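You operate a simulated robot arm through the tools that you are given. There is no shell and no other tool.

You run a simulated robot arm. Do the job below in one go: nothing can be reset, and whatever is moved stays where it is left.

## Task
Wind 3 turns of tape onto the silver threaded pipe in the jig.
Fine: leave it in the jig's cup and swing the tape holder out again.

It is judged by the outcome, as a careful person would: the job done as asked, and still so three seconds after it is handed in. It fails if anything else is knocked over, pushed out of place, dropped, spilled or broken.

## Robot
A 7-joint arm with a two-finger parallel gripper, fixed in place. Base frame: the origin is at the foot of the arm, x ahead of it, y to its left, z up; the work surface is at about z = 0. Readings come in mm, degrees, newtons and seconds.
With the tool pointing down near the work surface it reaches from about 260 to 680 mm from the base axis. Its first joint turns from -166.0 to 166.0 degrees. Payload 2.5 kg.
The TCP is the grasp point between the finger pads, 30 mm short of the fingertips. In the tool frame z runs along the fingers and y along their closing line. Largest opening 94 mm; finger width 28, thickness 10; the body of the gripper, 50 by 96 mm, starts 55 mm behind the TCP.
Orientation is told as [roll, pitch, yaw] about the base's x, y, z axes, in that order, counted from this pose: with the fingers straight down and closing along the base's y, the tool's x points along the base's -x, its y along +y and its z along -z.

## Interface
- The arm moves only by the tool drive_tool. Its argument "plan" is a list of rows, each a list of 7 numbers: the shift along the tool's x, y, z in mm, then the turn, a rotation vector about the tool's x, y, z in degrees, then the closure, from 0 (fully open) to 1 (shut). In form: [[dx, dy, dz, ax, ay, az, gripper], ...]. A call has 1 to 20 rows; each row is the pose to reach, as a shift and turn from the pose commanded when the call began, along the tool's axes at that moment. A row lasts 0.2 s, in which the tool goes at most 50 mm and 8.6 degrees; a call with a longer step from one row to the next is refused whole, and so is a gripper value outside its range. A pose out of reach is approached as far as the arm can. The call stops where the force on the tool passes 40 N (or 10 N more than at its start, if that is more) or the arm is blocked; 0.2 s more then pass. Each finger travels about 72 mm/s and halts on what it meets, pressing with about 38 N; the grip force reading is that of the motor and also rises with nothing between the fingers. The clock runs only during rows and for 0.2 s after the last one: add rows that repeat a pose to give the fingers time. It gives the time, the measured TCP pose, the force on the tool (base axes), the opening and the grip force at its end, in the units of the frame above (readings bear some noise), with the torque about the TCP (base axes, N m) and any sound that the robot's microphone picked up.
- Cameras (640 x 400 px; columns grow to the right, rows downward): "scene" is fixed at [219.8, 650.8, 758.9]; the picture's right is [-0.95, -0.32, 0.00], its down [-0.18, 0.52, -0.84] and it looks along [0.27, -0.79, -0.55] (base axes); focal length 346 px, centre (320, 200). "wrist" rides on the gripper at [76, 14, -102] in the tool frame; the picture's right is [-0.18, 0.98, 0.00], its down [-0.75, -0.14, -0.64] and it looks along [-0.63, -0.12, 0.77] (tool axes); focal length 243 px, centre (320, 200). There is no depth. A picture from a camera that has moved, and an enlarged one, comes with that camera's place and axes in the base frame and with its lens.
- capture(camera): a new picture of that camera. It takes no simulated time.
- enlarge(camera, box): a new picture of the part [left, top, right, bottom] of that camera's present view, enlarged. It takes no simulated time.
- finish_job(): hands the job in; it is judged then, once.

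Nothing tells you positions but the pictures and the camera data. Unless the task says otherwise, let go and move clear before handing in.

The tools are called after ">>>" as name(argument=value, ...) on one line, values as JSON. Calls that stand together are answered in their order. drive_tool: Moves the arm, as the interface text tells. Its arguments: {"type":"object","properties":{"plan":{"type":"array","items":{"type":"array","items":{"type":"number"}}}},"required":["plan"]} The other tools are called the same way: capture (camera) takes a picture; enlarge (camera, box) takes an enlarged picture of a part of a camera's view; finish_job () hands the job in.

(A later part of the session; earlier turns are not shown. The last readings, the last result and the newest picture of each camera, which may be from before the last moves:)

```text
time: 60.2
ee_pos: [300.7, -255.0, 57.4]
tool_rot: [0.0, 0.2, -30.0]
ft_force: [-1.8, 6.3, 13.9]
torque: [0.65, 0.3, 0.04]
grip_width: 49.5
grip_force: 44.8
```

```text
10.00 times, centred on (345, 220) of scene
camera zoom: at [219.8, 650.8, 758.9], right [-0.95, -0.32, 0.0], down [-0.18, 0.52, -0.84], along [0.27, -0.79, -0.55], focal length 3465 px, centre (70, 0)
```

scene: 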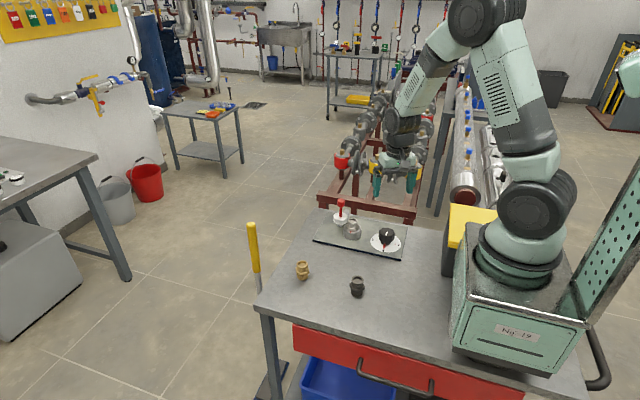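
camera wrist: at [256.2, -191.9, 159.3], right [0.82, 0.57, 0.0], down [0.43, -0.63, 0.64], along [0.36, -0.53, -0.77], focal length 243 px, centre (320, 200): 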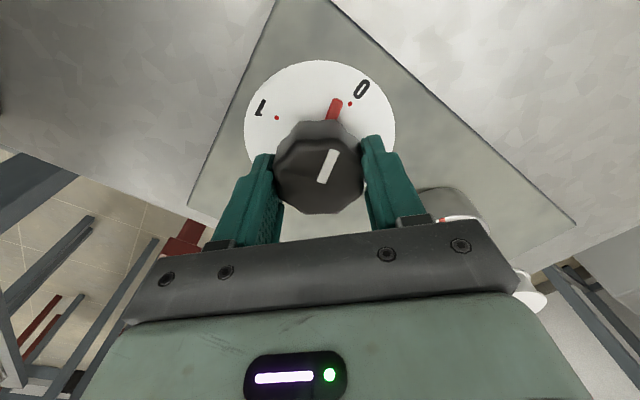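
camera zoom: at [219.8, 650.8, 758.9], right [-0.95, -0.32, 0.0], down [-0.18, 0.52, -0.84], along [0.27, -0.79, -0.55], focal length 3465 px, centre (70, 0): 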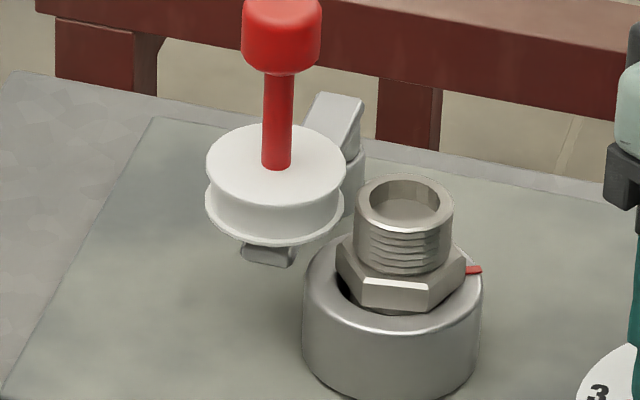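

The cup mark has moved about 90° for 30° of knob so far, and no tape is visible yet. I'll keep turning steadily toward mark 1 and track both.

>>> drive_tool(plan=[[0, 0, 0, 0, 0, -3, 0.6], [0, 0, 0, 0, 0, -6, 0.6], [0, 0, 0, 0, 0, -9, 0.6], [0, 0, 0, 0, 0, -12, 0.6], [0, 0, 0, 0, 0, -15, 0.6], [0, 0, 0, 0, 0, -18, 0.6], [0, 0, 0, 0, 0, -21, 0.6], [0, 0, 0, 0, 0, -24, 0.6], [0, 0, 0, 0, 0, -27, 0.6], [0, 0, 0, 0, 0, -30, 0.6], [0, 0, 0, 0, 0, -30, 0.6]])

>>> enlarge(camera="scene", box=[325, 190, 415, 260])

>>> enlarge(camera="scene", box=[325, 200, 365, 240])

>>> enlarge(camera="wrist", box=[220, 40, 420, 220])

```text
time: 61.6
ee_pos: [300.0, -255.8, 57.5]
tool_rot: [0.0, 0.1, -12.8]
ft_force: [-2.0, 1.1, 4.0]
torque: [-0.13, -0.62, -0.01]
grip_width: 49.5
grip_force: 45.2
stopped in row 6: the force on the tool passed its limit at 41 N (the readings are from after the stop); the commanded pose is now the measured one
```

```text
5.71 times, centred on (370, 225) of scene
camera zoom: at [219.8, 650.8, 758.9], right [-0.95, -0.32, 0.0], down [-0.18, 0.52, -0.84], along [0.27, -0.79, -0.55], focal length 1980 px, centre (34, 57)
```

zoom: 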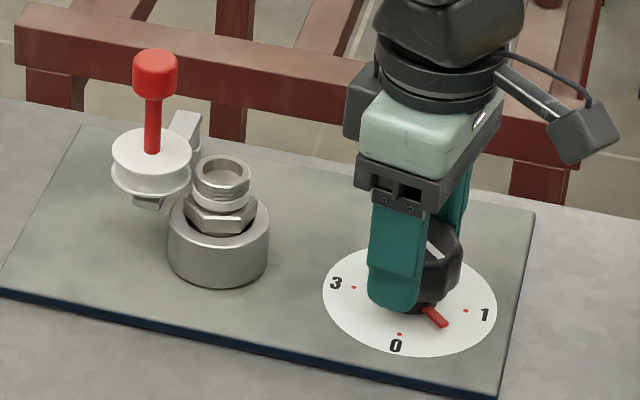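

```text
10.00 times, centred on (345, 220) of scene
camera zoom: at [219.8, 650.8, 758.9], right [-0.95, -0.32, 0.0], down [-0.18, 0.52, -0.84], along [0.27, -0.79, -0.55], focal length 3465 px, centre (70, 0)
```

zoom: 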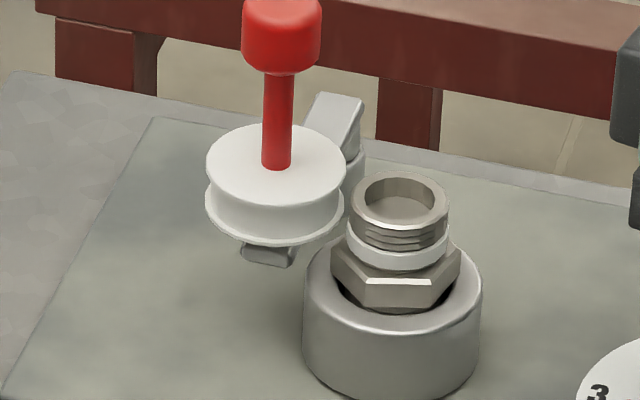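

```text
2.22 times, centred on (320, 130) of wrist
camera zoom: at [228.7, -224.2, 159.6], right [0.4, 0.92, 0.0], down [0.7, -0.31, 0.64], along [0.59, -0.25, -0.77], focal length 539 px, centre (320, 356)
```

zoom: 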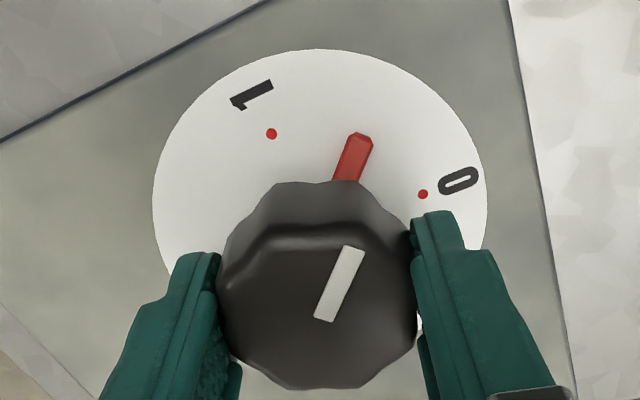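

Tape is now appearing as a white band at the base of the upper thread, so the winding works. The pointer is at about 46°. The turn stopped on a 41 N side load, so I'll continue with a lighter grip and smaller moves.

>>> drive_tool(plan=[[0, 0, 0, 0, 0, 0, 0.54], [0, 0, 0, 0, 0, 0, 0.54], [0, 0, 0, 0, 0, -2.5, 0.54], [0, 0, 0, 0, 0, -5, 0.54], [0, 0, 0, 0, 0, -7.5, 0.54], [0, 0, 0, 0, 0, -10, 0.54], [0, 0, 0, 0, 0, -10, 0.54]])

>>> enlarge(camera="wrist", box=[220, 40, 420, 220])

```text
time: 63.2
ee_pos: [300.8, -256.3, 57.0]
tool_rot: [0.0, 0.1, -2.8]
ft_force: [-0.7, -1.6, 8.2]
torque: [-0.1, 1.18, 0.0]
grip_width: 49.3
grip_force: 45.5
```

```text
2.22 times, centred on (320, 130) of wrist
camera zoom: at [224.5, -237.0, 159.6], right [0.23, 0.97, 0.0], down [0.75, -0.18, 0.64], along [0.62, -0.15, -0.77], focal length 539 px, centre (320, 356)
```

zoom: 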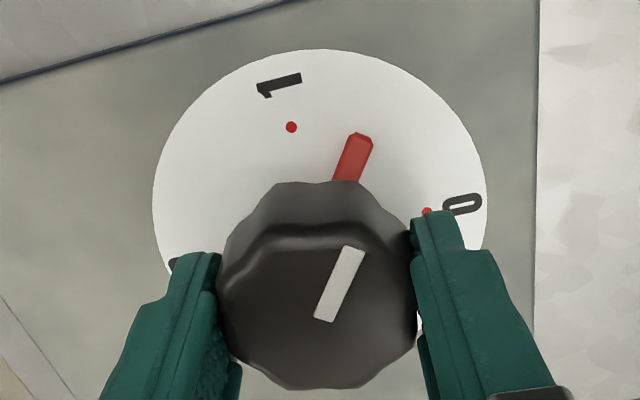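

That went smoothly with low force. Continuing toward mark 1 in small increments.

>>> drive_tool(plan=[[0, 0, 0, 0, 0, -2, 0.52], [0, 0, 0, 0, 0, -4, 0.52], [0, 0, 0, 0, 0, -6, 0.52], [0, 0, 0, 0, 0, -8, 0.52], [0, 0, 0, 0, 0, -10, 0.52], [0, 0, 0, 0, 0, -12, 0.52], [0, 0, 0, 0, 0, -14, 0.52], [0, 0, 0, 0, 0, -16, 0.52], [0, 0, 0, 0, 0, -16, 0.52]])

>>> drive_tool(plan=[[0, 0, 0, 0, 0, -2, 0.52], [0, 0, 0, 0, 0, -4, 0.52], [0, 0, 0, 0, 0, -6, 0.52], [0, 0, 0, 0, 0, -8, 0.52], [0, 0, 0, 0, 0, -10, 0.52], [0, 0, 0, 0, 0, -12, 0.52], [0, 0, 0, 0, 0, -14, 0.52], [0, 0, 0, 0, 0, -16, 0.52], [0, 0, 0, 0, 0, -18, 0.52], [0, 0, 0, 0, 0, -18, 0.52]])

>>> enlarge(camera="wrist", box=[220, 40, 420, 220])

>>> enlarge(camera="scene", box=[325, 200, 365, 240])

```text
time: 65.2
ee_pos: [300.0, -254.6, 57.0]
tool_rot: [0.0, 0.1, 13.1]
ft_force: [-3.2, 4.7, 0.3]
torque: [-0.64, -0.28, -0.02]
grip_width: 49.3
grip_force: 44.9
```

```text
time: 67.4
ee_pos: [300.6, -254.8, 57.5]
tool_rot: [0.1, 0.0, 31.1]
ft_force: [-7.7, 12.5, 22.5]
torque: [0.03, -0.68, 0.03]
grip_width: 49.2
grip_force: 45.3
```

```text
2.22 times, centred on (320, 130) of wrist
camera zoom: at [227.2, -282.1, 159.4], right [-0.35, 0.94, 0.0], down [0.72, 0.27, 0.64], along [0.6, 0.23, -0.77], focal length 539 px, centre (320, 356)
```

zoom: 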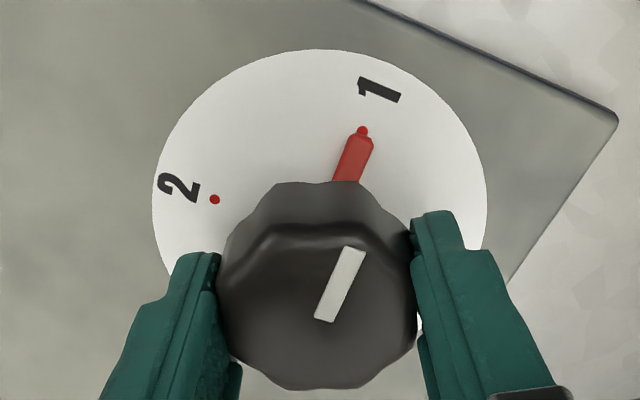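

```text
10.00 times, centred on (345, 220) of scene
camera zoom: at [219.8, 650.8, 758.9], right [-0.95, -0.32, 0.0], down [-0.18, 0.52, -0.84], along [0.27, -0.79, -0.55], focal length 3465 px, centre (70, 0)
```

zoom: 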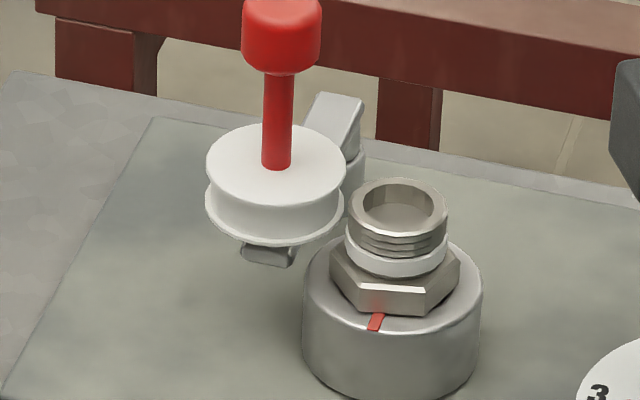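

At mark 1 the cup's red mark is back at the front, which confirms one turn per quarter of the knob, with one tape band on the pipe. I'll relieve the small load and turn on toward 2.

>>> drive_tool(plan=[[0, 0.5, -0.4, 0, 0, 0, 0.52], [0, 0.5, -0.4, 0, 0, -2, 0.52], [0, 0.5, -0.4, 0, 0, -4, 0.52], [0, 0.5, -0.4, 0, 0, -6, 0.52], [0, 0.5, -0.4, 0, 0, -8, 0.52], [0, 0.5, -0.4, 0, 0, -10, 0.52], [0, 0.5, -0.4, 0, 0, -12, 0.52], [0, 0.5, -0.4, 0, 0, -14, 0.52], [0, 0.5, -0.4, 0, 0, -15, 0.52], [0, 0.5, -0.4, 0, 0, -15, 0.52]])

>>> drive_tool(plan=[[0, 0, 0, 0, 0, -2, 0.52], [0, 0, 0, 0, 0, -4, 0.52], [0, 0, 0, 0, 0, -6, 0.52], [0, 0, 0, 0, 0, -8, 0.52], [0, 0, 0, 0, 0, -10, 0.52], [0, 0, 0, 0, 0, -12, 0.52], [0, 0, 0, 0, 0, -14, 0.52], [0, 0, 0, 0, 0, -15, 0.52], [0, 0, 0, 0, 0, -15, 0.52]])

>>> enlarge(camera="wrist", box=[220, 40, 420, 220])

>>> enlarge(camera="scene", box=[325, 200, 365, 240])

```text
time: 69.6
ee_pos: [300.9, -253.6, 58.2]
tool_rot: [0.1, 0.1, 46.2]
ft_force: [4.6, -3.4, -35.2]
torque: [-0.28, -0.36, 0.0]
grip_width: 49.3
grip_force: 45.0
```

```text
time: 71.6
ee_pos: [300.1, -256.3, 58.6]
tool_rot: [0.2, 0.0, 61.3]
ft_force: [-4.9, -5.7, 5.1]
torque: [-0.14, -0.1, 0.02]
grip_width: 49.1
grip_force: 44.8
```

```text
2.22 times, centred on (320, 130) of wrist
camera zoom: at [250.3, -314.5, 160.0], right [-0.77, 0.64, 0.0], down [0.49, 0.59, 0.64], along [0.41, 0.5, -0.77], focal length 539 px, centre (320, 356)
```

zoom: 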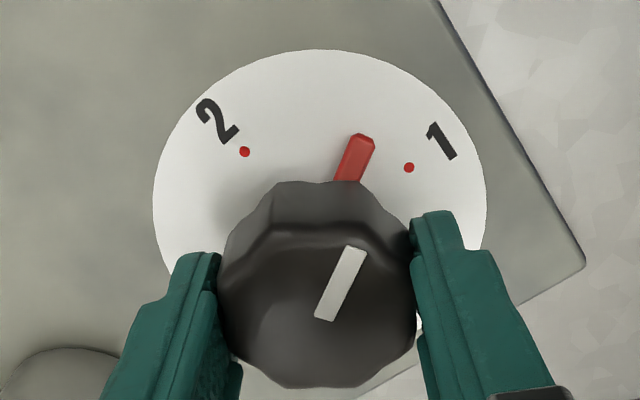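

```text
10.00 times, centred on (345, 220) of scene
camera zoom: at [219.8, 650.8, 758.9], right [-0.95, -0.32, 0.0], down [-0.18, 0.52, -0.84], along [0.27, -0.79, -0.55], focal length 3465 px, centre (70, 0)
```

zoom: 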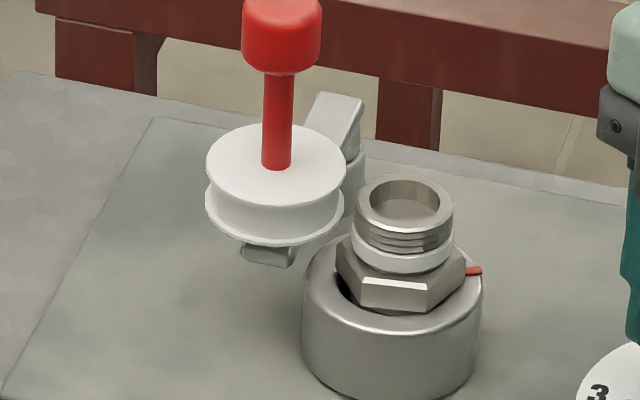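

The pointer is at about 120° with low load. Continuing in the same grip to around 150°.

>>> drive_tool(plan=[[0, 0, 0, 0, 0, -2, 0.52], [0, 0, 0, 0, 0, -4, 0.52], [0, 0, 0, 0, 0, -6, 0.52], [0, 0, 0, 0, 0, -8, 0.52], [0, 0, 0, 0, 0, -10, 0.52], [0, 0, 0, 0, 0, -12, 0.52], [0, 0, 0, 0, 0, -14, 0.52], [0, 0, 0, 0, 0, -15, 0.52], [0, 0, 0, 0, 0, -15, 0.52]])

>>> drive_tool(plan=[[0, 0, 0, 0, 0, -2, 0.52], [0, 0, 0, 0, 0, -4, 0.52], [0, 0, 0, 0, 0, -6, 0.52], [0, 0, 0, 0, 0, -8, 0.52], [0, 0, 0, 0, 0, -10, 0.52], [0, 0, 0, 0, 0, -12, 0.52], [0, 0, 0, 0, 0, -14, 0.52], [0, 0, 0, 0, 0, -15, 0.52], [0, 0, 0, 0, 0, -15, 0.52]])

>>> enlarge(camera="wrist", box=[220, 40, 420, 220])

>>> enlarge(camera="scene", box=[325, 190, 415, 260])

```text
time: 73.6
ee_pos: [300.2, -254.1, 57.5]
tool_rot: [0.1, 0.0, 76.2]
ft_force: [0.5, -11.8, -20.5]
torque: [-0.88, 0.24, -0.01]
grip_width: 49.2
grip_force: 45.0
```

```text
time: 75.6
ee_pos: [300.0, -255.3, 58.2]
tool_rot: [0.1, 0.0, 91.2]
ft_force: [-9.8, -4.3, 16.4]
torque: [-0.81, 0.1, 0.02]
grip_width: 49.3
grip_force: 44.9
```

```text
2.22 times, centred on (320, 130) of wrist
camera zoom: at [286.8, -331.2, 159.9], right [-0.99, 0.16, 0.0], down [0.13, 0.76, 0.64], along [0.1, 0.63, -0.77], focal length 539 px, centre (320, 356)
```

zoom: 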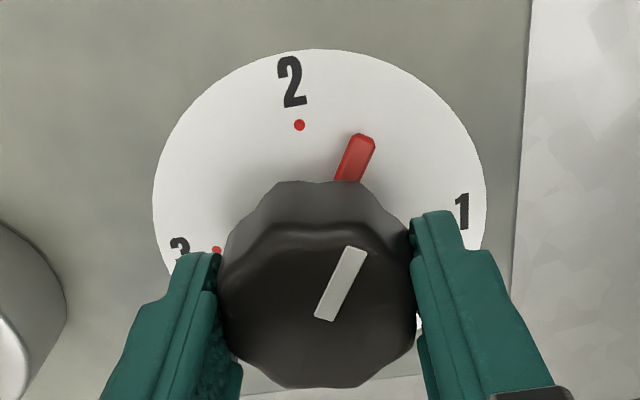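

```text
5.71 times, centred on (370, 225) of scene
camera zoom: at [219.8, 650.8, 758.9], right [-0.95, -0.32, 0.0], down [-0.18, 0.52, -0.84], along [0.27, -0.79, -0.55], focal length 1980 px, centre (34, 57)
```

zoom: 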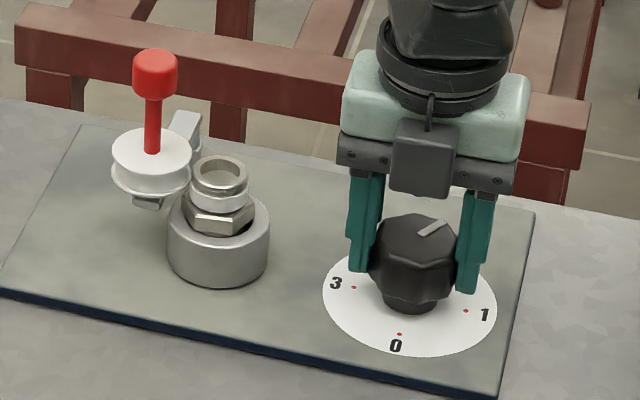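

The pointer is at about 150°. I'll release the knob, rise, turn the tool back clockwise and take a fresh grip for the remaining 120°.

>>> drive_tool(plan=[[0, 0, 0, 0, 0, 0, 0.4], [0, 0, 0, 0, 0, 0, 0.2], [0, 0, 0, 0, 0, 0, 0], [0, 0, 0, 0, 0, 0, 0], [0, 0, -15, 0, 0, 0, 0], [0, 0, -35, 0, 0, 0, 0], [0, 0, -60, 0, 0, 0, 0], [0, 0, -60, 0, 0, 0, 0]])

>>> drive_tool(plan=[[0, 0, 0, 0, 0, 8, 0], [0, 0, 0, 0, 0, 16, 0], [0, 0, 0, 0, 0, 24, 0], [0, 0, 0, 0, 0, 32, 0], [0, 0, 0, 0, 0, 40, 0], [0, 0, 0, 0, 0, 48, 0], [0, 0, 0, 0, 0, 56, 0], [0, 0, 0, 0, 0, 64, 0], [0, 0, 0, 0, 0, 72, 0], [0, 0, 0, 0, 0, 80, 0], [0, 0, 0, 0, 0, 88, 0], [0, 0, 0, 0, 0, 96, 0], [0, 0, 0, 0, 0, 104, 0], [0, 0, 0, 0, 0, 112, 0], [0, 0, 0, 0, 0, 120, 0], [0, 0, 0, 0, 0, 128, 0], [0, 0, 0, 0, 0, 136, 0], [0, 0, 0, 0, 0, 136, 0]])

>>> capture(camera="wrist")

>>> enlarge(camera="wrist", box=[240, 30, 400, 190])

>>> enlarge(camera="scene", box=[325, 190, 415, 260])

```text
time: 77.4
ee_pos: [298.9, -254.7, 119.2]
tool_rot: [0.1, -0.1, 91.3]
ft_force: [0.5, -0.7, -0.3]
torque: [0.01, -0.01, -0.02]
grip_width: 94.2
grip_force: 0.0
```

```text
time: 81.2
ee_pos: [300.5, -254.7, 117.4]
tool_rot: [-0.1, 0.1, -45.0]
ft_force: [0.8, -0.2, 0.1]
torque: [-0.04, 0.0, -0.04]
grip_width: 93.8
grip_force: 0.1
```

```text
taken
camera wrist: at [256.0, -190.6, 220.2], right [0.82, 0.57, 0.0], down [0.43, -0.63, 0.64], along [0.36, -0.53, -0.77], focal length 243 px, centre (320, 200)
```

wrist: 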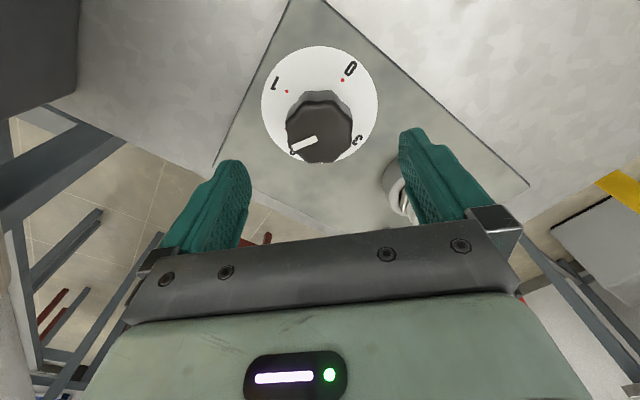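

```text
2.50 times, centred on (320, 110) of wrist
camera zoom: at [256.0, -190.6, 220.2], right [0.82, 0.57, 0.0], down [0.43, -0.63, 0.64], along [0.36, -0.53, -0.77], focal length 606 px, centre (320, 425)
```

zoom: 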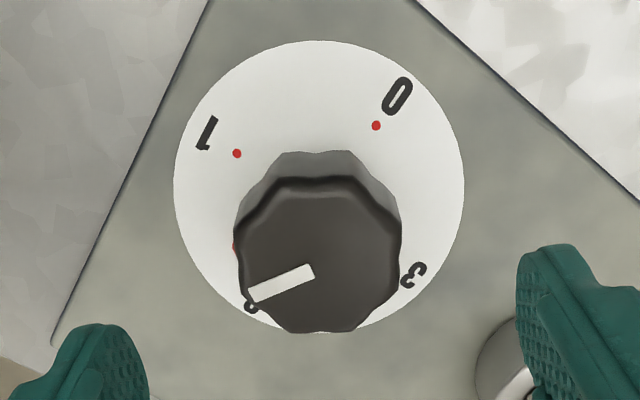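

```text
5.71 times, centred on (370, 225) of scene
camera zoom: at [219.8, 650.8, 758.9], right [-0.95, -0.32, 0.0], down [-0.18, 0.52, -0.84], along [0.27, -0.79, -0.55], focal length 1980 px, centre (34, 57)
```

zoom: 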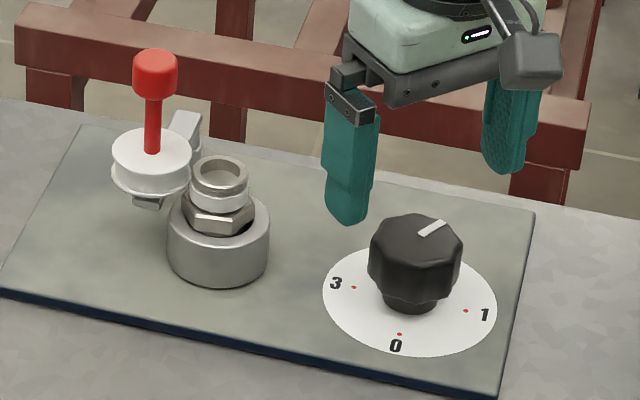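

The knob stayed at about 150° and is well centered under the tool. I'll descend and re-grip at yaw -45.

>>> drive_tool(plan=[[-0.5, -0.4, 15, 0, 0, 0, 0], [-0.5, -0.4, 32, 0, 0, 0, 0], [-0.5, -0.4, 50, 0, 0, 0, 0], [-0.5, -0.4, 60, 0, 0, 0, 0], [-0.5, -0.4, 60, 0, 0, 0, 0.2], [-0.5, -0.4, 60, 0, 0, 0, 0.4], [-0.5, -0.4, 60, 0, 0, 0, 0.52], [-0.5, -0.4, 60, 0, 0, 0, 0.52], [-0.5, -0.4, 60, 0, 0, 0, 0.52]])

>>> enlarge(camera="wrist", box=[220, 40, 420, 220])

>>> enlarge(camera="scene", box=[325, 190, 415, 260])

```text
time: 83.2
ee_pos: [300.3, -255.4, 57.3]
tool_rot: [0.0, 0.1, -44.8]
ft_force: [3.0, 2.4, -5.5]
torque: [-0.17, -0.18, 0.01]
grip_width: 49.6
grip_force: 45.2
```

```text
2.22 times, centred on (320, 130) of wrist
camera zoom: at [256.1, -191.9, 160.2], right [0.82, 0.57, 0.0], down [0.44, -0.63, 0.64], along [0.36, -0.53, -0.77], focal length 539 px, centre (320, 356)
```

zoom: 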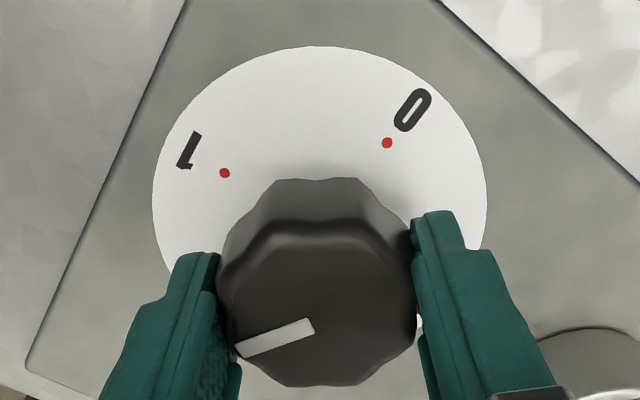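

```text
5.71 times, centred on (370, 225) of scene
camera zoom: at [219.8, 650.8, 758.9], right [-0.95, -0.32, 0.0], down [-0.18, 0.52, -0.84], along [0.27, -0.79, -0.55], focal length 1980 px, centre (34, 57)
```

zoom: 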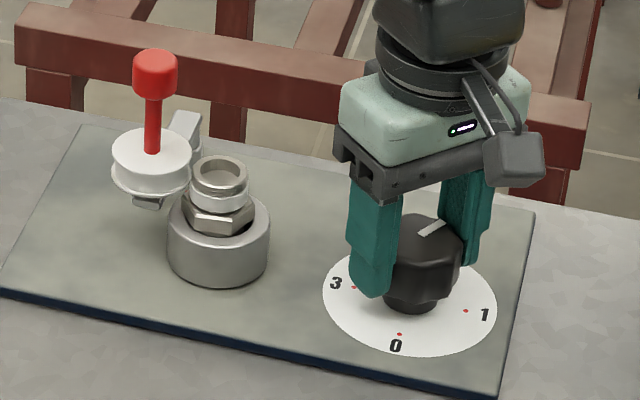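

A clean re-grip with almost no side load. Continuing to turn counter-clockwise toward 2.

>>> drive_tool(plan=[[0, 0, 0, 0, 0, -2, 0.52], [0, 0, 0, 0, 0, -4, 0.52], [0, 0, 0, 0, 0, -6, 0.52], [0, 0, 0, 0, 0, -8, 0.52], [0, 0, 0, 0, 0, -10, 0.52], [0, 0, 0, 0, 0, -12, 0.52], [0, 0, 0, 0, 0, -14, 0.52], [0, 0, 0, 0, 0, -15, 0.52], [0, 0, 0, 0, 0, -15, 0.52]])

>>> drive_tool(plan=[[0, 0, 0, 0, 0, -2, 0.52], [0, 0, 0, 0, 0, -4, 0.52], [0, 0, 0, 0, 0, -6, 0.52], [0, 0, 0, 0, 0, -8, 0.52], [0, 0, 0, 0, 0, -10, 0.52], [0, 0, 0, 0, 0, -12, 0.52], [0, 0, 0, 0, 0, -14, 0.52], [0, 0, 0, 0, 0, -15, 0.52], [0, 0, 0, 0, 0, -15, 0.52]])

>>> enlarge(camera="scene", box=[325, 190, 415, 260])

>>> enlarge(camera="scene", box=[325, 200, 365, 240])

```text
time: 85.2
ee_pos: [300.0, -254.5, 57.4]
tool_rot: [0.0, 0.0, -29.8]
ft_force: [0.5, 8.5, 27.9]
torque: [0.29, 0.5, 0.02]
grip_width: 49.2
grip_force: 44.8
```

```text
time: 87.2
ee_pos: [301.1, -255.3, 58.2]
tool_rot: [0.0, 0.1, -14.8]
ft_force: [2.5, 4.5, 8.8]
torque: [-0.23, 0.26, 0.02]
grip_width: 49.2
grip_force: 45.2
```

```text
5.71 times, centred on (370, 225) of scene
camera zoom: at [219.8, 650.8, 758.9], right [-0.95, -0.32, 0.0], down [-0.18, 0.52, -0.84], along [0.27, -0.79, -0.55], focal length 1980 px, centre (34, 57)
```

zoom: 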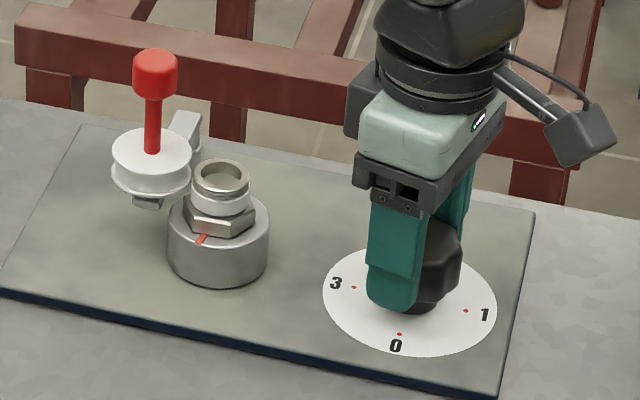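

```text
10.00 times, centred on (345, 220) of scene
camera zoom: at [219.8, 650.8, 758.9], right [-0.95, -0.32, 0.0], down [-0.18, 0.52, -0.84], along [0.27, -0.79, -0.55], focal length 3465 px, centre (70, 0)
```

zoom: 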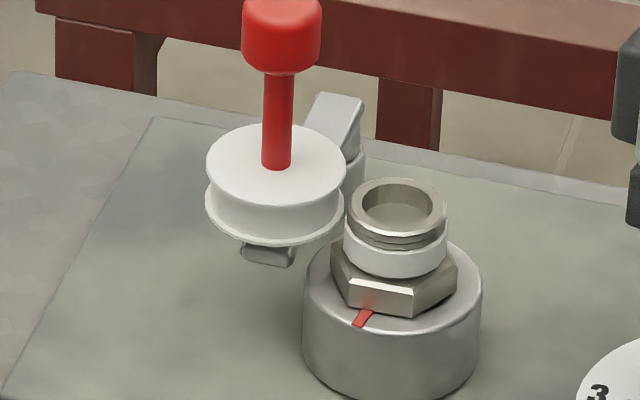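

The tape band has doubled in width as the second turn completes, and the cup mark is nearly back at the front. Continuing toward 3.

>>> drive_tool(plan=[[0, 0, 0, 0, 0, -2, 0.52], [0, 0, 0, 0, 0, -4, 0.52], [0, 0, 0, 0, 0, -6, 0.52], [0, 0, 0, 0, 0, -8, 0.52], [0, 0, 0, 0, 0, -10, 0.52], [0, 0, 0, 0, 0, -12, 0.52], [0, 0, 0, 0, 0, -14, 0.52], [0, 0, 0, 0, 0, -15, 0.52], [0, 0, 0, 0, 0, -15, 0.52]])

>>> drive_tool(plan=[[0, 0, 0, 0, 0, -2, 0.52], [0, 0, 0, 0, 0, -4, 0.52], [0, 0, 0, 0, 0, -6, 0.52], [0, 0, 0, 0, 0, -8, 0.52], [0, 0, 0, 0, 0, -10, 0.52], [0, 0, 0, 0, 0, -12, 0.52], [0, 0, 0, 0, 0, -14, 0.52], [0, 0, 0, 0, 0, -15, 0.52], [0, 0, 0, 0, 0, -15, 0.52]])

>>> drive_tool(plan=[[0, 0, 0, 0, 0, -2, 0.52], [0, 0, 0, 0, 0, -4, 0.52], [0, 0, 0, 0, 0, -6, 0.52], [0, 0, 0, 0, 0, -8, 0.52], [0, 0, 0, 0, 0, -10, 0.52], [0, 0, 0, 0, 0, -12, 0.52], [0, 0, 0, 0, 0, -14, 0.52], [0, 0, 0, 0, 0, -15, 0.52], [0, 0, 0, 0, 0, -15, 0.52]])

>>> enlarge(camera="wrist", box=[220, 40, 420, 220])

>>> enlarge(camera="scene", box=[325, 190, 415, 260])

>>> enlarge(camera="scene", box=[325, 200, 365, 240])

```text
time: 89.2
ee_pos: [299.7, -254.7, 58.2]
tool_rot: [0.1, 0.1, 0.2]
ft_force: [8.8, 0.5, -16.7]
torque: [-0.11, 0.83, 0.02]
grip_width: 49.2
grip_force: 45.2
```

```text
time: 91.2
ee_pos: [300.5, -254.7, 57.6]
tool_rot: [0.1, 0.1, 15.3]
ft_force: [2.7, 7.8, -6.3]
torque: [-0.2, 0.75, 0.03]
grip_width: 48.9
grip_force: 45.0
```

```text
time: 93.2
ee_pos: [301.0, -255.1, 57.1]
tool_rot: [0.2, 0.1, 30.2]
ft_force: [-2.2, 12.8, -11.1]
torque: [-1.05, 0.35, 0.01]
grip_width: 49.1
grip_force: 45.0
```

```text
2.22 times, centred on (320, 130) of wrist
camera zoom: at [226.6, -281.1, 159.7], right [-0.34, 0.94, 0.0], down [0.72, 0.26, 0.64], along [0.6, 0.22, -0.77], focal length 539 px, centre (320, 356)
```

zoom: 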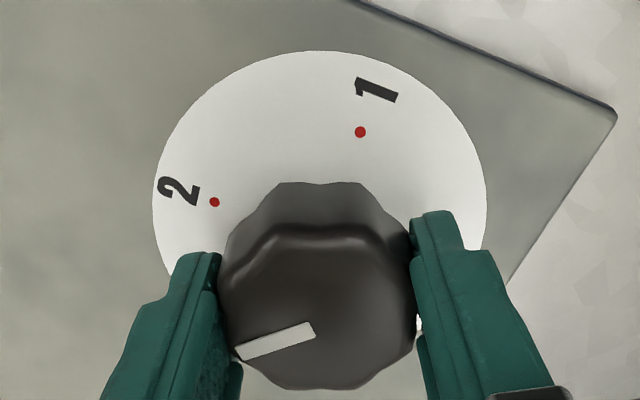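

```text
5.71 times, centred on (370, 225) of scene
camera zoom: at [219.8, 650.8, 758.9], right [-0.95, -0.32, 0.0], down [-0.18, 0.52, -0.84], along [0.27, -0.79, -0.55], focal length 1980 px, centre (34, 57)
```

zoom: 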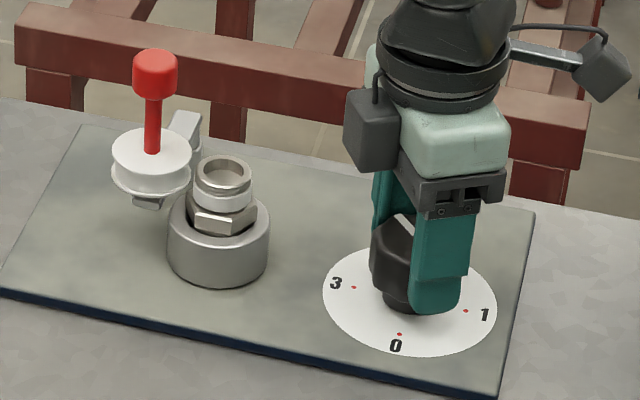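

```text
10.00 times, centred on (345, 220) of scene
camera zoom: at [219.8, 650.8, 758.9], right [-0.95, -0.32, 0.0], down [-0.18, 0.52, -0.84], along [0.27, -0.79, -0.55], focal length 3465 px, centre (70, 0)
```

zoom: 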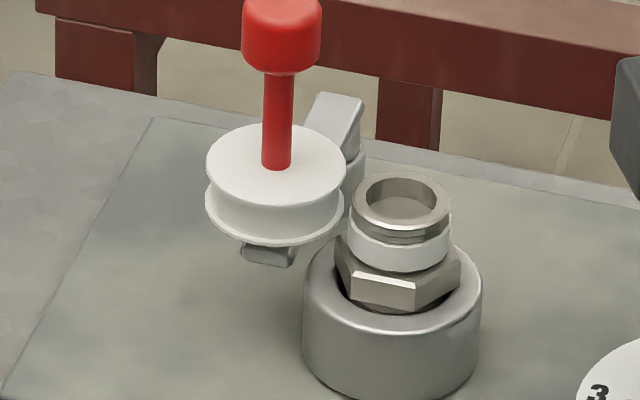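

About 2.5 turns so far. I'll do another 30°, then fine-tune to mark 3.

>>> drive_tool(plan=[[0, 0, 0, 0, 0, -2, 0.52], [0, 0, 0, 0, 0, -4, 0.52], [0, 0, 0, 0, 0, -6, 0.52], [0, 0, 0, 0, 0, -8, 0.52], [0, 0, 0, 0, 0, -10, 0.52], [0, 0, 0, 0, 0, -12, 0.52], [0, 0, 0, 0, 0, -14, 0.52], [0, 0, 0, 0, 0, -15, 0.52], [0, 0, 0, 0, 0, -15, 0.52]])

>>> drive_tool(plan=[[0, 0, 0, 0, 0, -2, 0.52], [0, 0, 0, 0, 0, -4, 0.52], [0, 0, 0, 0, 0, -6, 0.52], [0, 0, 0, 0, 0, -8, 0.52], [0, 0, 0, 0, 0, -10, 0.52], [0, 0, 0, 0, 0, -12, 0.52], [0, 0, 0, 0, 0, -14, 0.52], [0, 0, 0, 0, 0, -15, 0.52], [0, 0, 0, 0, 0, -15, 0.52]])

>>> enlarge(camera="scene", box=[325, 190, 415, 260])

>>> enlarge(camera="scene", box=[325, 200, 365, 240])

>>> enlarge(camera="scene", box=[365, 220, 410, 250])

```text
time: 95.2
ee_pos: [300.8, -255.8, 56.9]
tool_rot: [0.1, -0.1, 45.1]
ft_force: [-3.9, 15.0, -20.1]
torque: [-0.13, -0.43, -0.02]
grip_width: 49.0
grip_force: 44.7
```

```text
time: 97.2
ee_pos: [299.4, -255.1, 57.3]
tool_rot: [0.1, 0.0, 60.3]
ft_force: [-5.2, 13.0, -6.7]
torque: [-0.11, -0.84, 0.02]
grip_width: 49.2
grip_force: 45.5
```

```text
5.71 times, centred on (370, 225) of scene
camera zoom: at [219.8, 650.8, 758.9], right [-0.95, -0.32, 0.0], down [-0.18, 0.52, -0.84], along [0.27, -0.79, -0.55], focal length 1980 px, centre (34, 57)
```

zoom: 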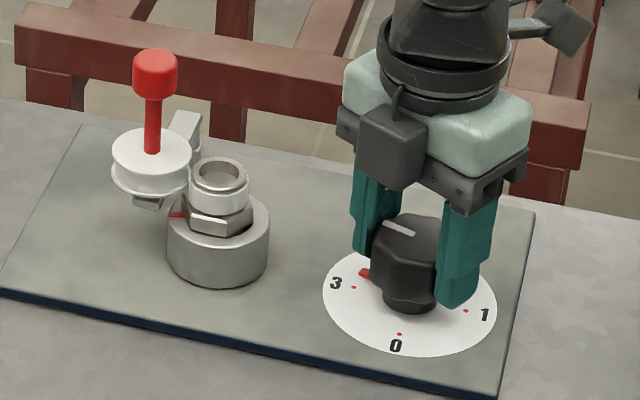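

```text
10.00 times, centred on (345, 220) of scene
camera zoom: at [219.8, 650.8, 758.9], right [-0.95, -0.32, 0.0], down [-0.18, 0.52, -0.84], along [0.27, -0.79, -0.55], focal length 3465 px, centre (70, 0)
```

zoom: 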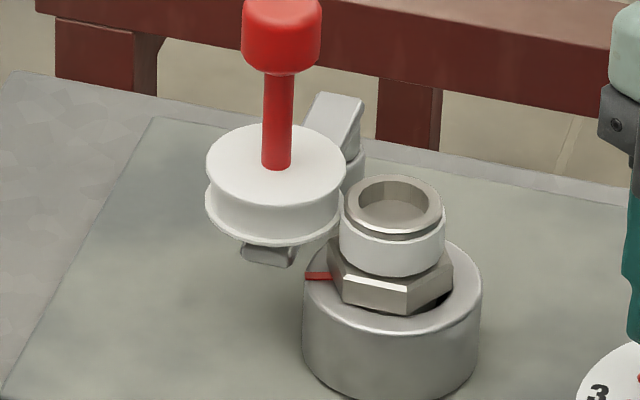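

```text
13.33 times, centred on (388, 235) of scene
camera zoom: at [219.8, 650.8, 758.9], right [-0.95, -0.32, 0.0], down [-0.18, 0.52, -0.84], along [0.27, -0.79, -0.55], focal length 4620 px, centre (-580, -267)
```

zoom: 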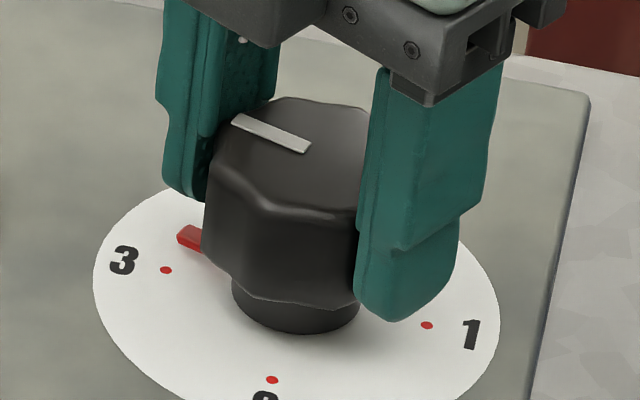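

The pointer is about 15° short of 3, and the cup mark needs about a sixth of a turn more. I'll turn 14° and compare with the earlier reference position.

>>> drive_tool(plan=[[0, 0, 0, 0, 0, -2, 0.52], [0, 0, 0, 0, 0, -4, 0.52], [0, 0, 0, 0, 0, -6, 0.52], [0, 0, 0, 0, 0, -8, 0.52], [0, 0, 0, 0, 0, -10, 0.52], [0, 0, 0, 0, 0, -12, 0.52], [0, 0, 0, 0, 0, -14, 0.52], [0, 0, 0, 0, 0, -14, 0.52]])

>>> enlarge(camera="scene", box=[325, 200, 365, 240])

>>> enlarge(camera="scene", box=[365, 220, 410, 250])

>>> enlarge(camera="wrist", box=[220, 40, 420, 220])

```text
time: 99.0
ee_pos: [299.1, -254.2, 58.2]
tool_rot: [0.1, -0.1, 74.2]
ft_force: [-3.8, 11.7, -15.2]
torque: [0.12, -0.43, -0.01]
grip_width: 48.9
grip_force: 44.8
```

```text
10.00 times, centred on (345, 220) of scene
camera zoom: at [219.8, 650.8, 758.9], right [-0.95, -0.32, 0.0], down [-0.18, 0.52, -0.84], along [0.27, -0.79, -0.55], focal length 3465 px, centre (70, 0)
```

zoom: 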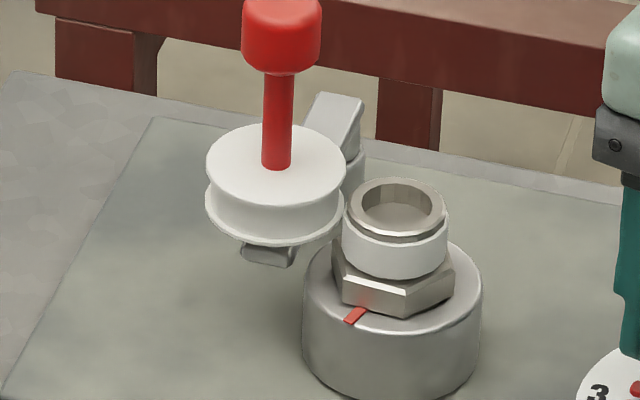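

```text
13.33 times, centred on (388, 235) of scene
camera zoom: at [219.8, 650.8, 758.9], right [-0.95, -0.32, 0.0], down [-0.18, 0.52, -0.84], along [0.27, -0.79, -0.55], focal length 4620 px, centre (-580, -267)
```

zoom: 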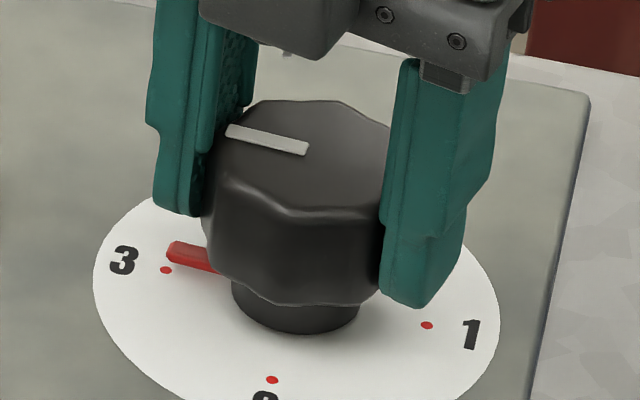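

```text
2.22 times, centred on (320, 130) of wrist
camera zoom: at [264.9, -324.5, 159.6], right [-0.9, 0.45, 0.0], down [0.34, 0.69, 0.64], along [0.28, 0.58, -0.77], focal length 539 px, centre (320, 356)
```

zoom: 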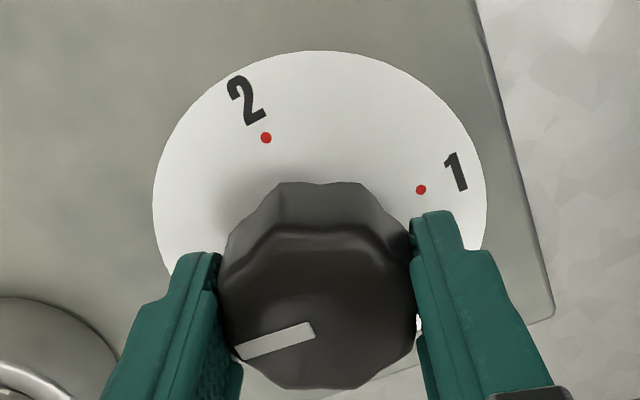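

The cup mark is about 13° short of its reference, which is about 3° of knob. I'll turn that last bit.

>>> drive_tool(plan=[[0, 0, 0, 0, 0, -1, 0.52], [0, 0, 0, 0, 0, -2, 0.52], [0, 0, 0, 0, 0, -3.2, 0.52], [0, 0, 0, 0, 0, -3.2, 0.52]])

>>> enlarge(camera="scene", box=[325, 200, 365, 240])

>>> enlarge(camera="scene", box=[365, 220, 410, 250])

```text
time: 100.0
ee_pos: [300.5, -253.8, 56.6]
tool_rot: [0.1, -0.1, 77.4]
ft_force: [-3.3, 12.9, -13.3]
torque: [-0.88, -0.27, 0.01]
grip_width: 49.0
grip_force: 45.4
```

```text
10.00 times, centred on (345, 220) of scene
camera zoom: at [219.8, 650.8, 758.9], right [-0.95, -0.32, 0.0], down [-0.18, 0.52, -0.84], along [0.27, -0.79, -0.55], focal length 3465 px, centre (70, 0)
```

zoom: 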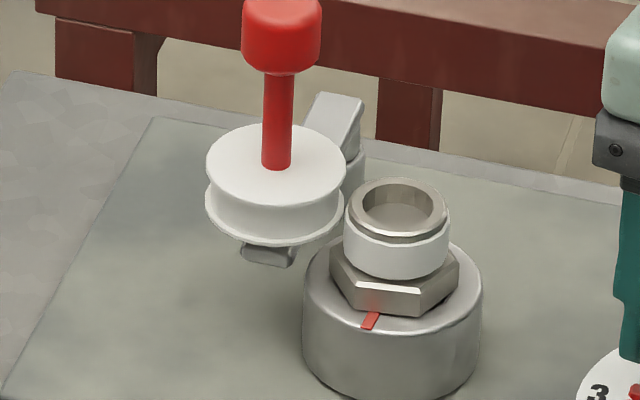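

```text
13.33 times, centred on (388, 235) of scene
camera zoom: at [219.8, 650.8, 758.9], right [-0.95, -0.32, 0.0], down [-0.18, 0.52, -0.84], along [0.27, -0.79, -0.55], focal length 4620 px, centre (-580, -267)
```

zoom: 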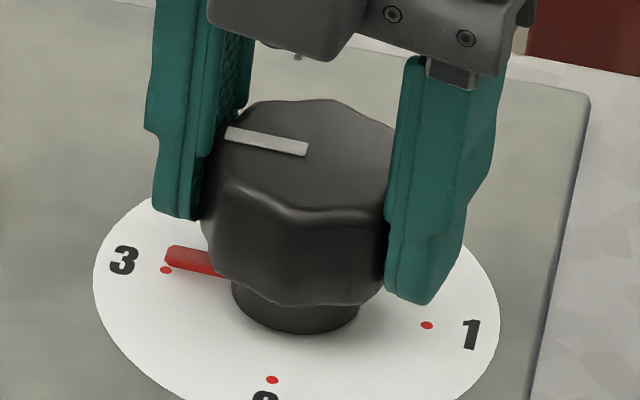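

Within about 1° of the knob now. I'll add a small 1° nudge so the third turn is complete.

>>> drive_tool(plan=[[0, 0, 0, 0, 0, -0.5, 0.52], [0, 0, 0, 0, 0, -1.1, 0.52], [0, 0, 0, 0, 0, -1.1, 0.52]])

>>> enlarge(camera="scene", box=[335, 210, 365, 238])

>>> enlarge(camera="scene", box=[365, 220, 410, 250])

```text
time: 100.8
ee_pos: [299.5, -256.7, 57.5]
tool_rot: [0.1, -0.1, 78.5]
ft_force: [-8.6, 11.7, -6.7]
torque: [0.95, -0.98, 0.04]
grip_width: 49.1
grip_force: 45.3
```

```text
14.29 times, centred on (350, 224) of scene
camera zoom: at [219.8, 650.8, 758.9], right [-0.95, -0.32, 0.0], down [-0.18, 0.52, -0.84], along [0.27, -0.79, -0.55], focal length 4950 px, centre (-109, -143)
```

zoom: 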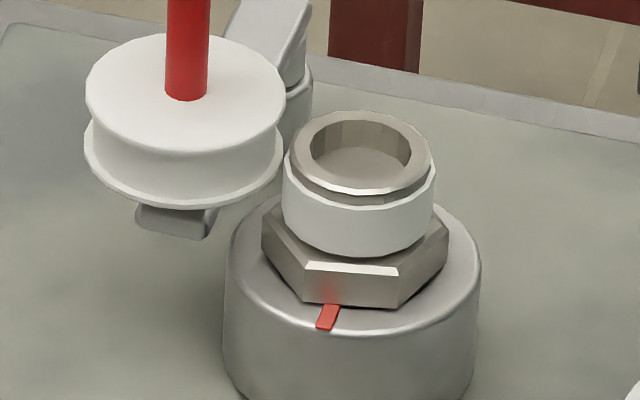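

```text
13.33 times, centred on (388, 235) of scene
camera zoom: at [219.8, 650.8, 758.9], right [-0.95, -0.32, 0.0], down [-0.18, 0.52, -0.84], along [0.27, -0.79, -0.55], focal length 4620 px, centre (-580, -267)
```

zoom: 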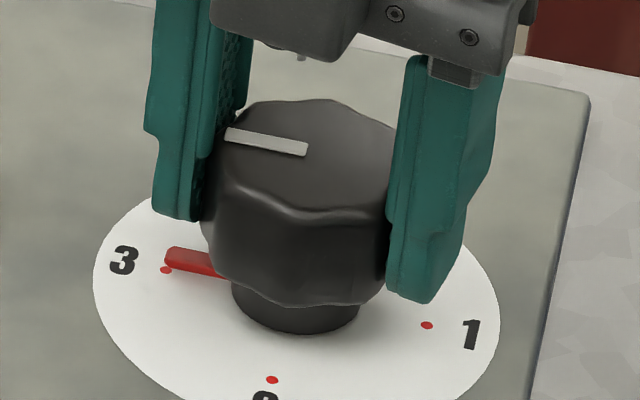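

The mark and pointer match exactly: three full turns, with the cup mark back at its start. I'll release the knob, rise well clear, and check that nothing turned back.

>>> drive_tool(plan=[[0, 0, 0, 0, 0, 0, 0.4], [0, 0, 0, 0, 0, 0, 0.2], [0, 0, 0, 0, 0, 0, 0], [0, 0, 0, 0, 0, 0, 0], [0, 0, -15, 0, 0, 0, 0], [0, 0, -40, 0, 0, 0, 0], [0, 0, -75, 0, 0, 0, 0], [0, 0, -110, 0, 0, 0, 0], [0, 0, -145, 0, 0, 0, 0], [0, 0, -145, 0, 0, 0, 0]])

>>> enlarge(camera="scene", box=[325, 190, 415, 260])

>>> enlarge(camera="scene", box=[325, 200, 365, 240])

>>> capture(camera="wrist")

```text
time: 103.0
ee_pos: [301.6, -255.3, 199.5]
tool_rot: [0.0, -0.2, 78.5]
ft_force: [0.2, 0.1, -1.5]
torque: [0.02, -0.02, -0.02]
grip_width: 93.8
grip_force: 0.1
```

```text
5.71 times, centred on (370, 225) of scene
camera zoom: at [219.8, 650.8, 758.9], right [-0.95, -0.32, 0.0], down [-0.18, 0.52, -0.84], along [0.27, -0.79, -0.55], focal length 1980 px, centre (34, 57)
```

zoom: 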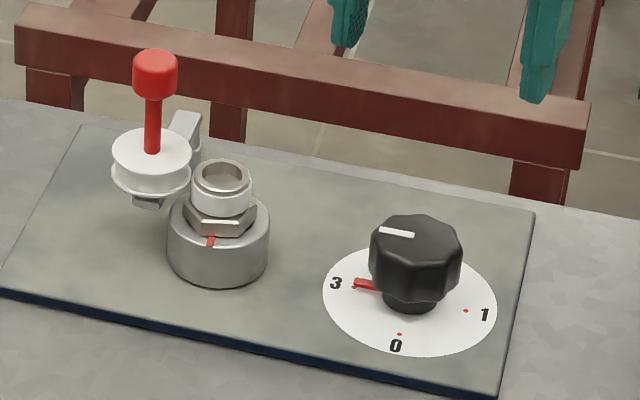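

```text
10.00 times, centred on (345, 220) of scene
camera zoom: at [219.8, 650.8, 758.9], right [-0.95, -0.32, 0.0], down [-0.18, 0.52, -0.84], along [0.27, -0.79, -0.55], focal length 3465 px, centre (70, 0)
```

zoom: 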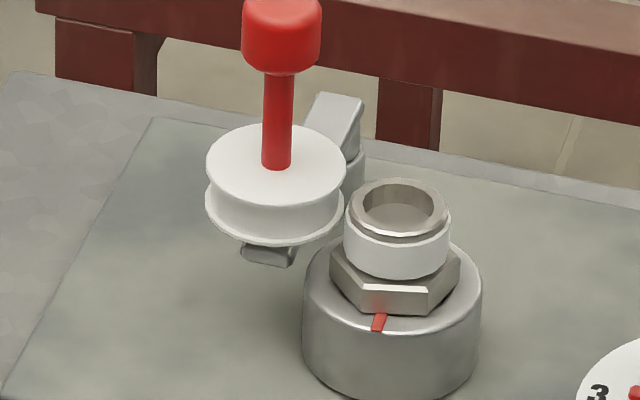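

```text
taken
camera wrist: at [271.2, -327.2, 302.2], right [-0.93, 0.38, 0.0], down [0.29, 0.71, 0.64], along [0.24, 0.6, -0.77], focal length 243 px, centre (320, 200)
```

wrist: 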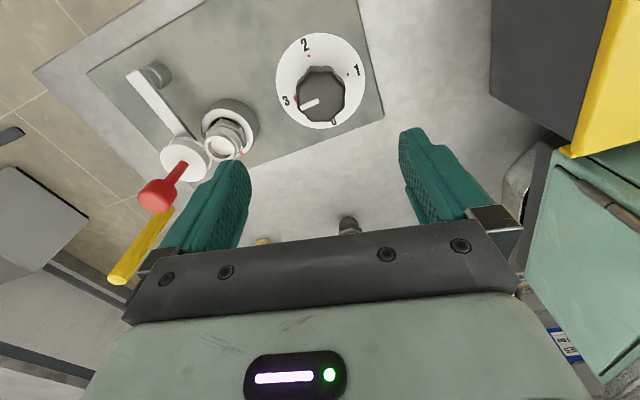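

The dial reads 3 and stayed put. Now I'll move above the red handle again, turning the tool slightly to match the swing arm.

>>> drive_tool(plan=[[-5, -25, 0, 0, 0, -2, 0], [-12, -57, 0, 0, 0, -4, 0.1], [-19, -89, 0, 0, 0, -6, 0.2], [-26, -121, 0, 0, 0, -8, 0.3], [-32.4, -151.6, 0, 0, 0, -9.5, 0.35], [-32.4, -151.6, 0, 0, 0, -9.5, 0.35]])

>>> capture(camera="wrist")

>>> enlarge(camera="wrist", box=[270, 60, 370, 160])

```text
time: 104.4
ee_pos: [455.1, -254.6, 202.9]
tool_rot: [0.2, -0.1, 88.1]
ft_force: [-0.1, 0.0, 0.1]
torque: [-0.02, 0.0, 0.03]
grip_width: 61.2
grip_force: 0.1
```

```text
taken
camera wrist: at [438.3, -329.6, 304.9], right [-0.98, 0.22, 0.0], down [0.17, 0.75, 0.64], along [0.14, 0.63, -0.77], focal length 243 px, centre (320, 200)
```

wrist: 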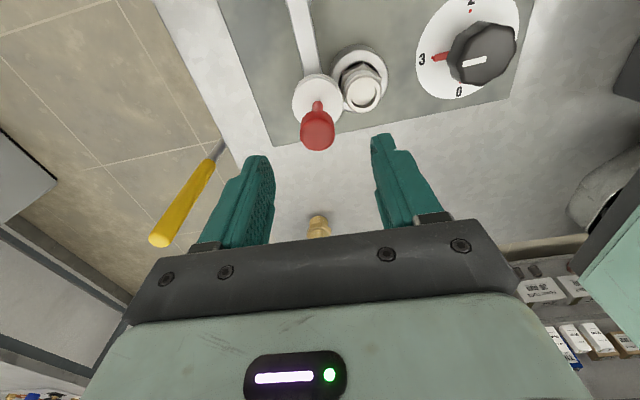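

```text
4.00 times, centred on (320, 110) of wrist
camera zoom: at [438.3, -329.6, 304.9], right [-0.98, 0.22, 0.0], down [0.17, 0.75, 0.64], along [0.14, 0.63, -0.77], focal length 970 px, centre (320, 560)
```

zoom: 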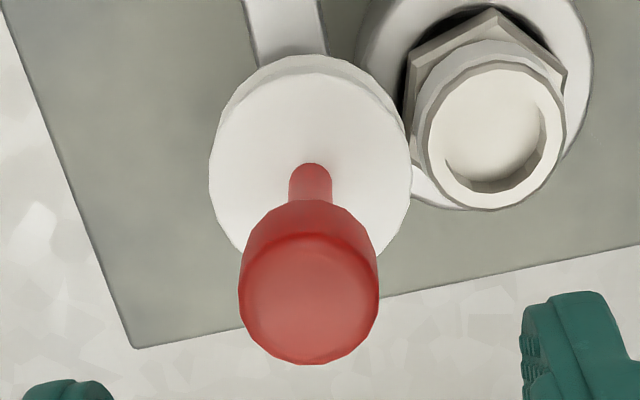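

The handle knob is about 2 mm off center. I'll correct for it, descend around the knob, and form the loose cage again.

>>> drive_tool(plan=[[1.5, -2, 15, 0, 0, 0, 0.35], [1.5, -2, 32, 0, 0, 0, 0.35], [1.5, -2, 47, 0, 0, 0, 0.35], [1.5, -2, 54, 0, 0, 0, 0.35], [1.5, -2, 54, 0, 0, 0, 0.5], [1.5, -2, 54, 0, 0, 0, 0.6], [1.5, -2, 54, 0, 0, 0, 0.66], [1.5, -2, 54, 0, 0, 0, 0.66]])

>>> capture(camera="wrist")

>>> enlarge(camera="scene", box=[310, 170, 390, 240])

```text
time: 106.2
ee_pos: [457.4, -253.6, 148.9]
tool_rot: [0.1, -0.1, 87.9]
ft_force: [0.4, -1.0, 0.6]
torque: [0.0, -0.01, 0.0]
grip_width: 32.0
grip_force: 0.1
```

```text
taken
camera wrist: at [439.4, -330.0, 251.0], right [-0.98, 0.22, 0.0], down [0.17, 0.75, 0.64], along [0.14, 0.63, -0.77], focal length 243 px, centre (320, 200)
```

wrist: 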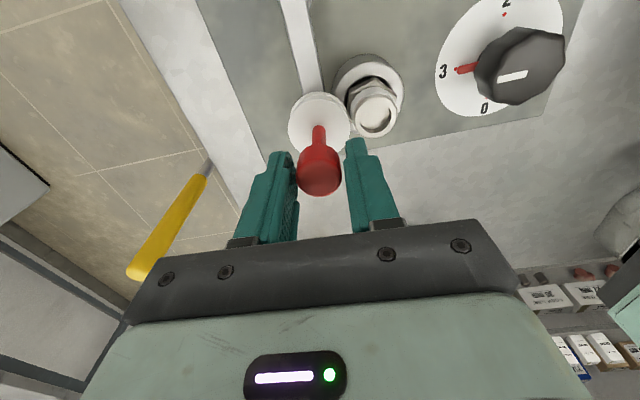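

```text
5.71 times, centred on (350, 205) of scene
camera zoom: at [219.8, 650.8, 758.9], right [-0.95, -0.32, 0.0], down [-0.18, 0.52, -0.84], along [0.27, -0.79, -0.55], focal length 1980 px, centre (149, 171)
```

zoom: 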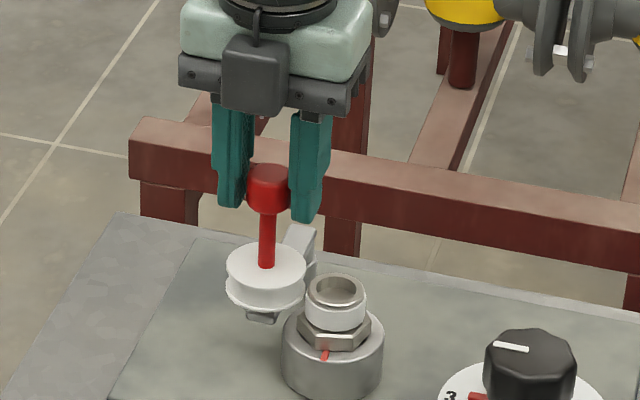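

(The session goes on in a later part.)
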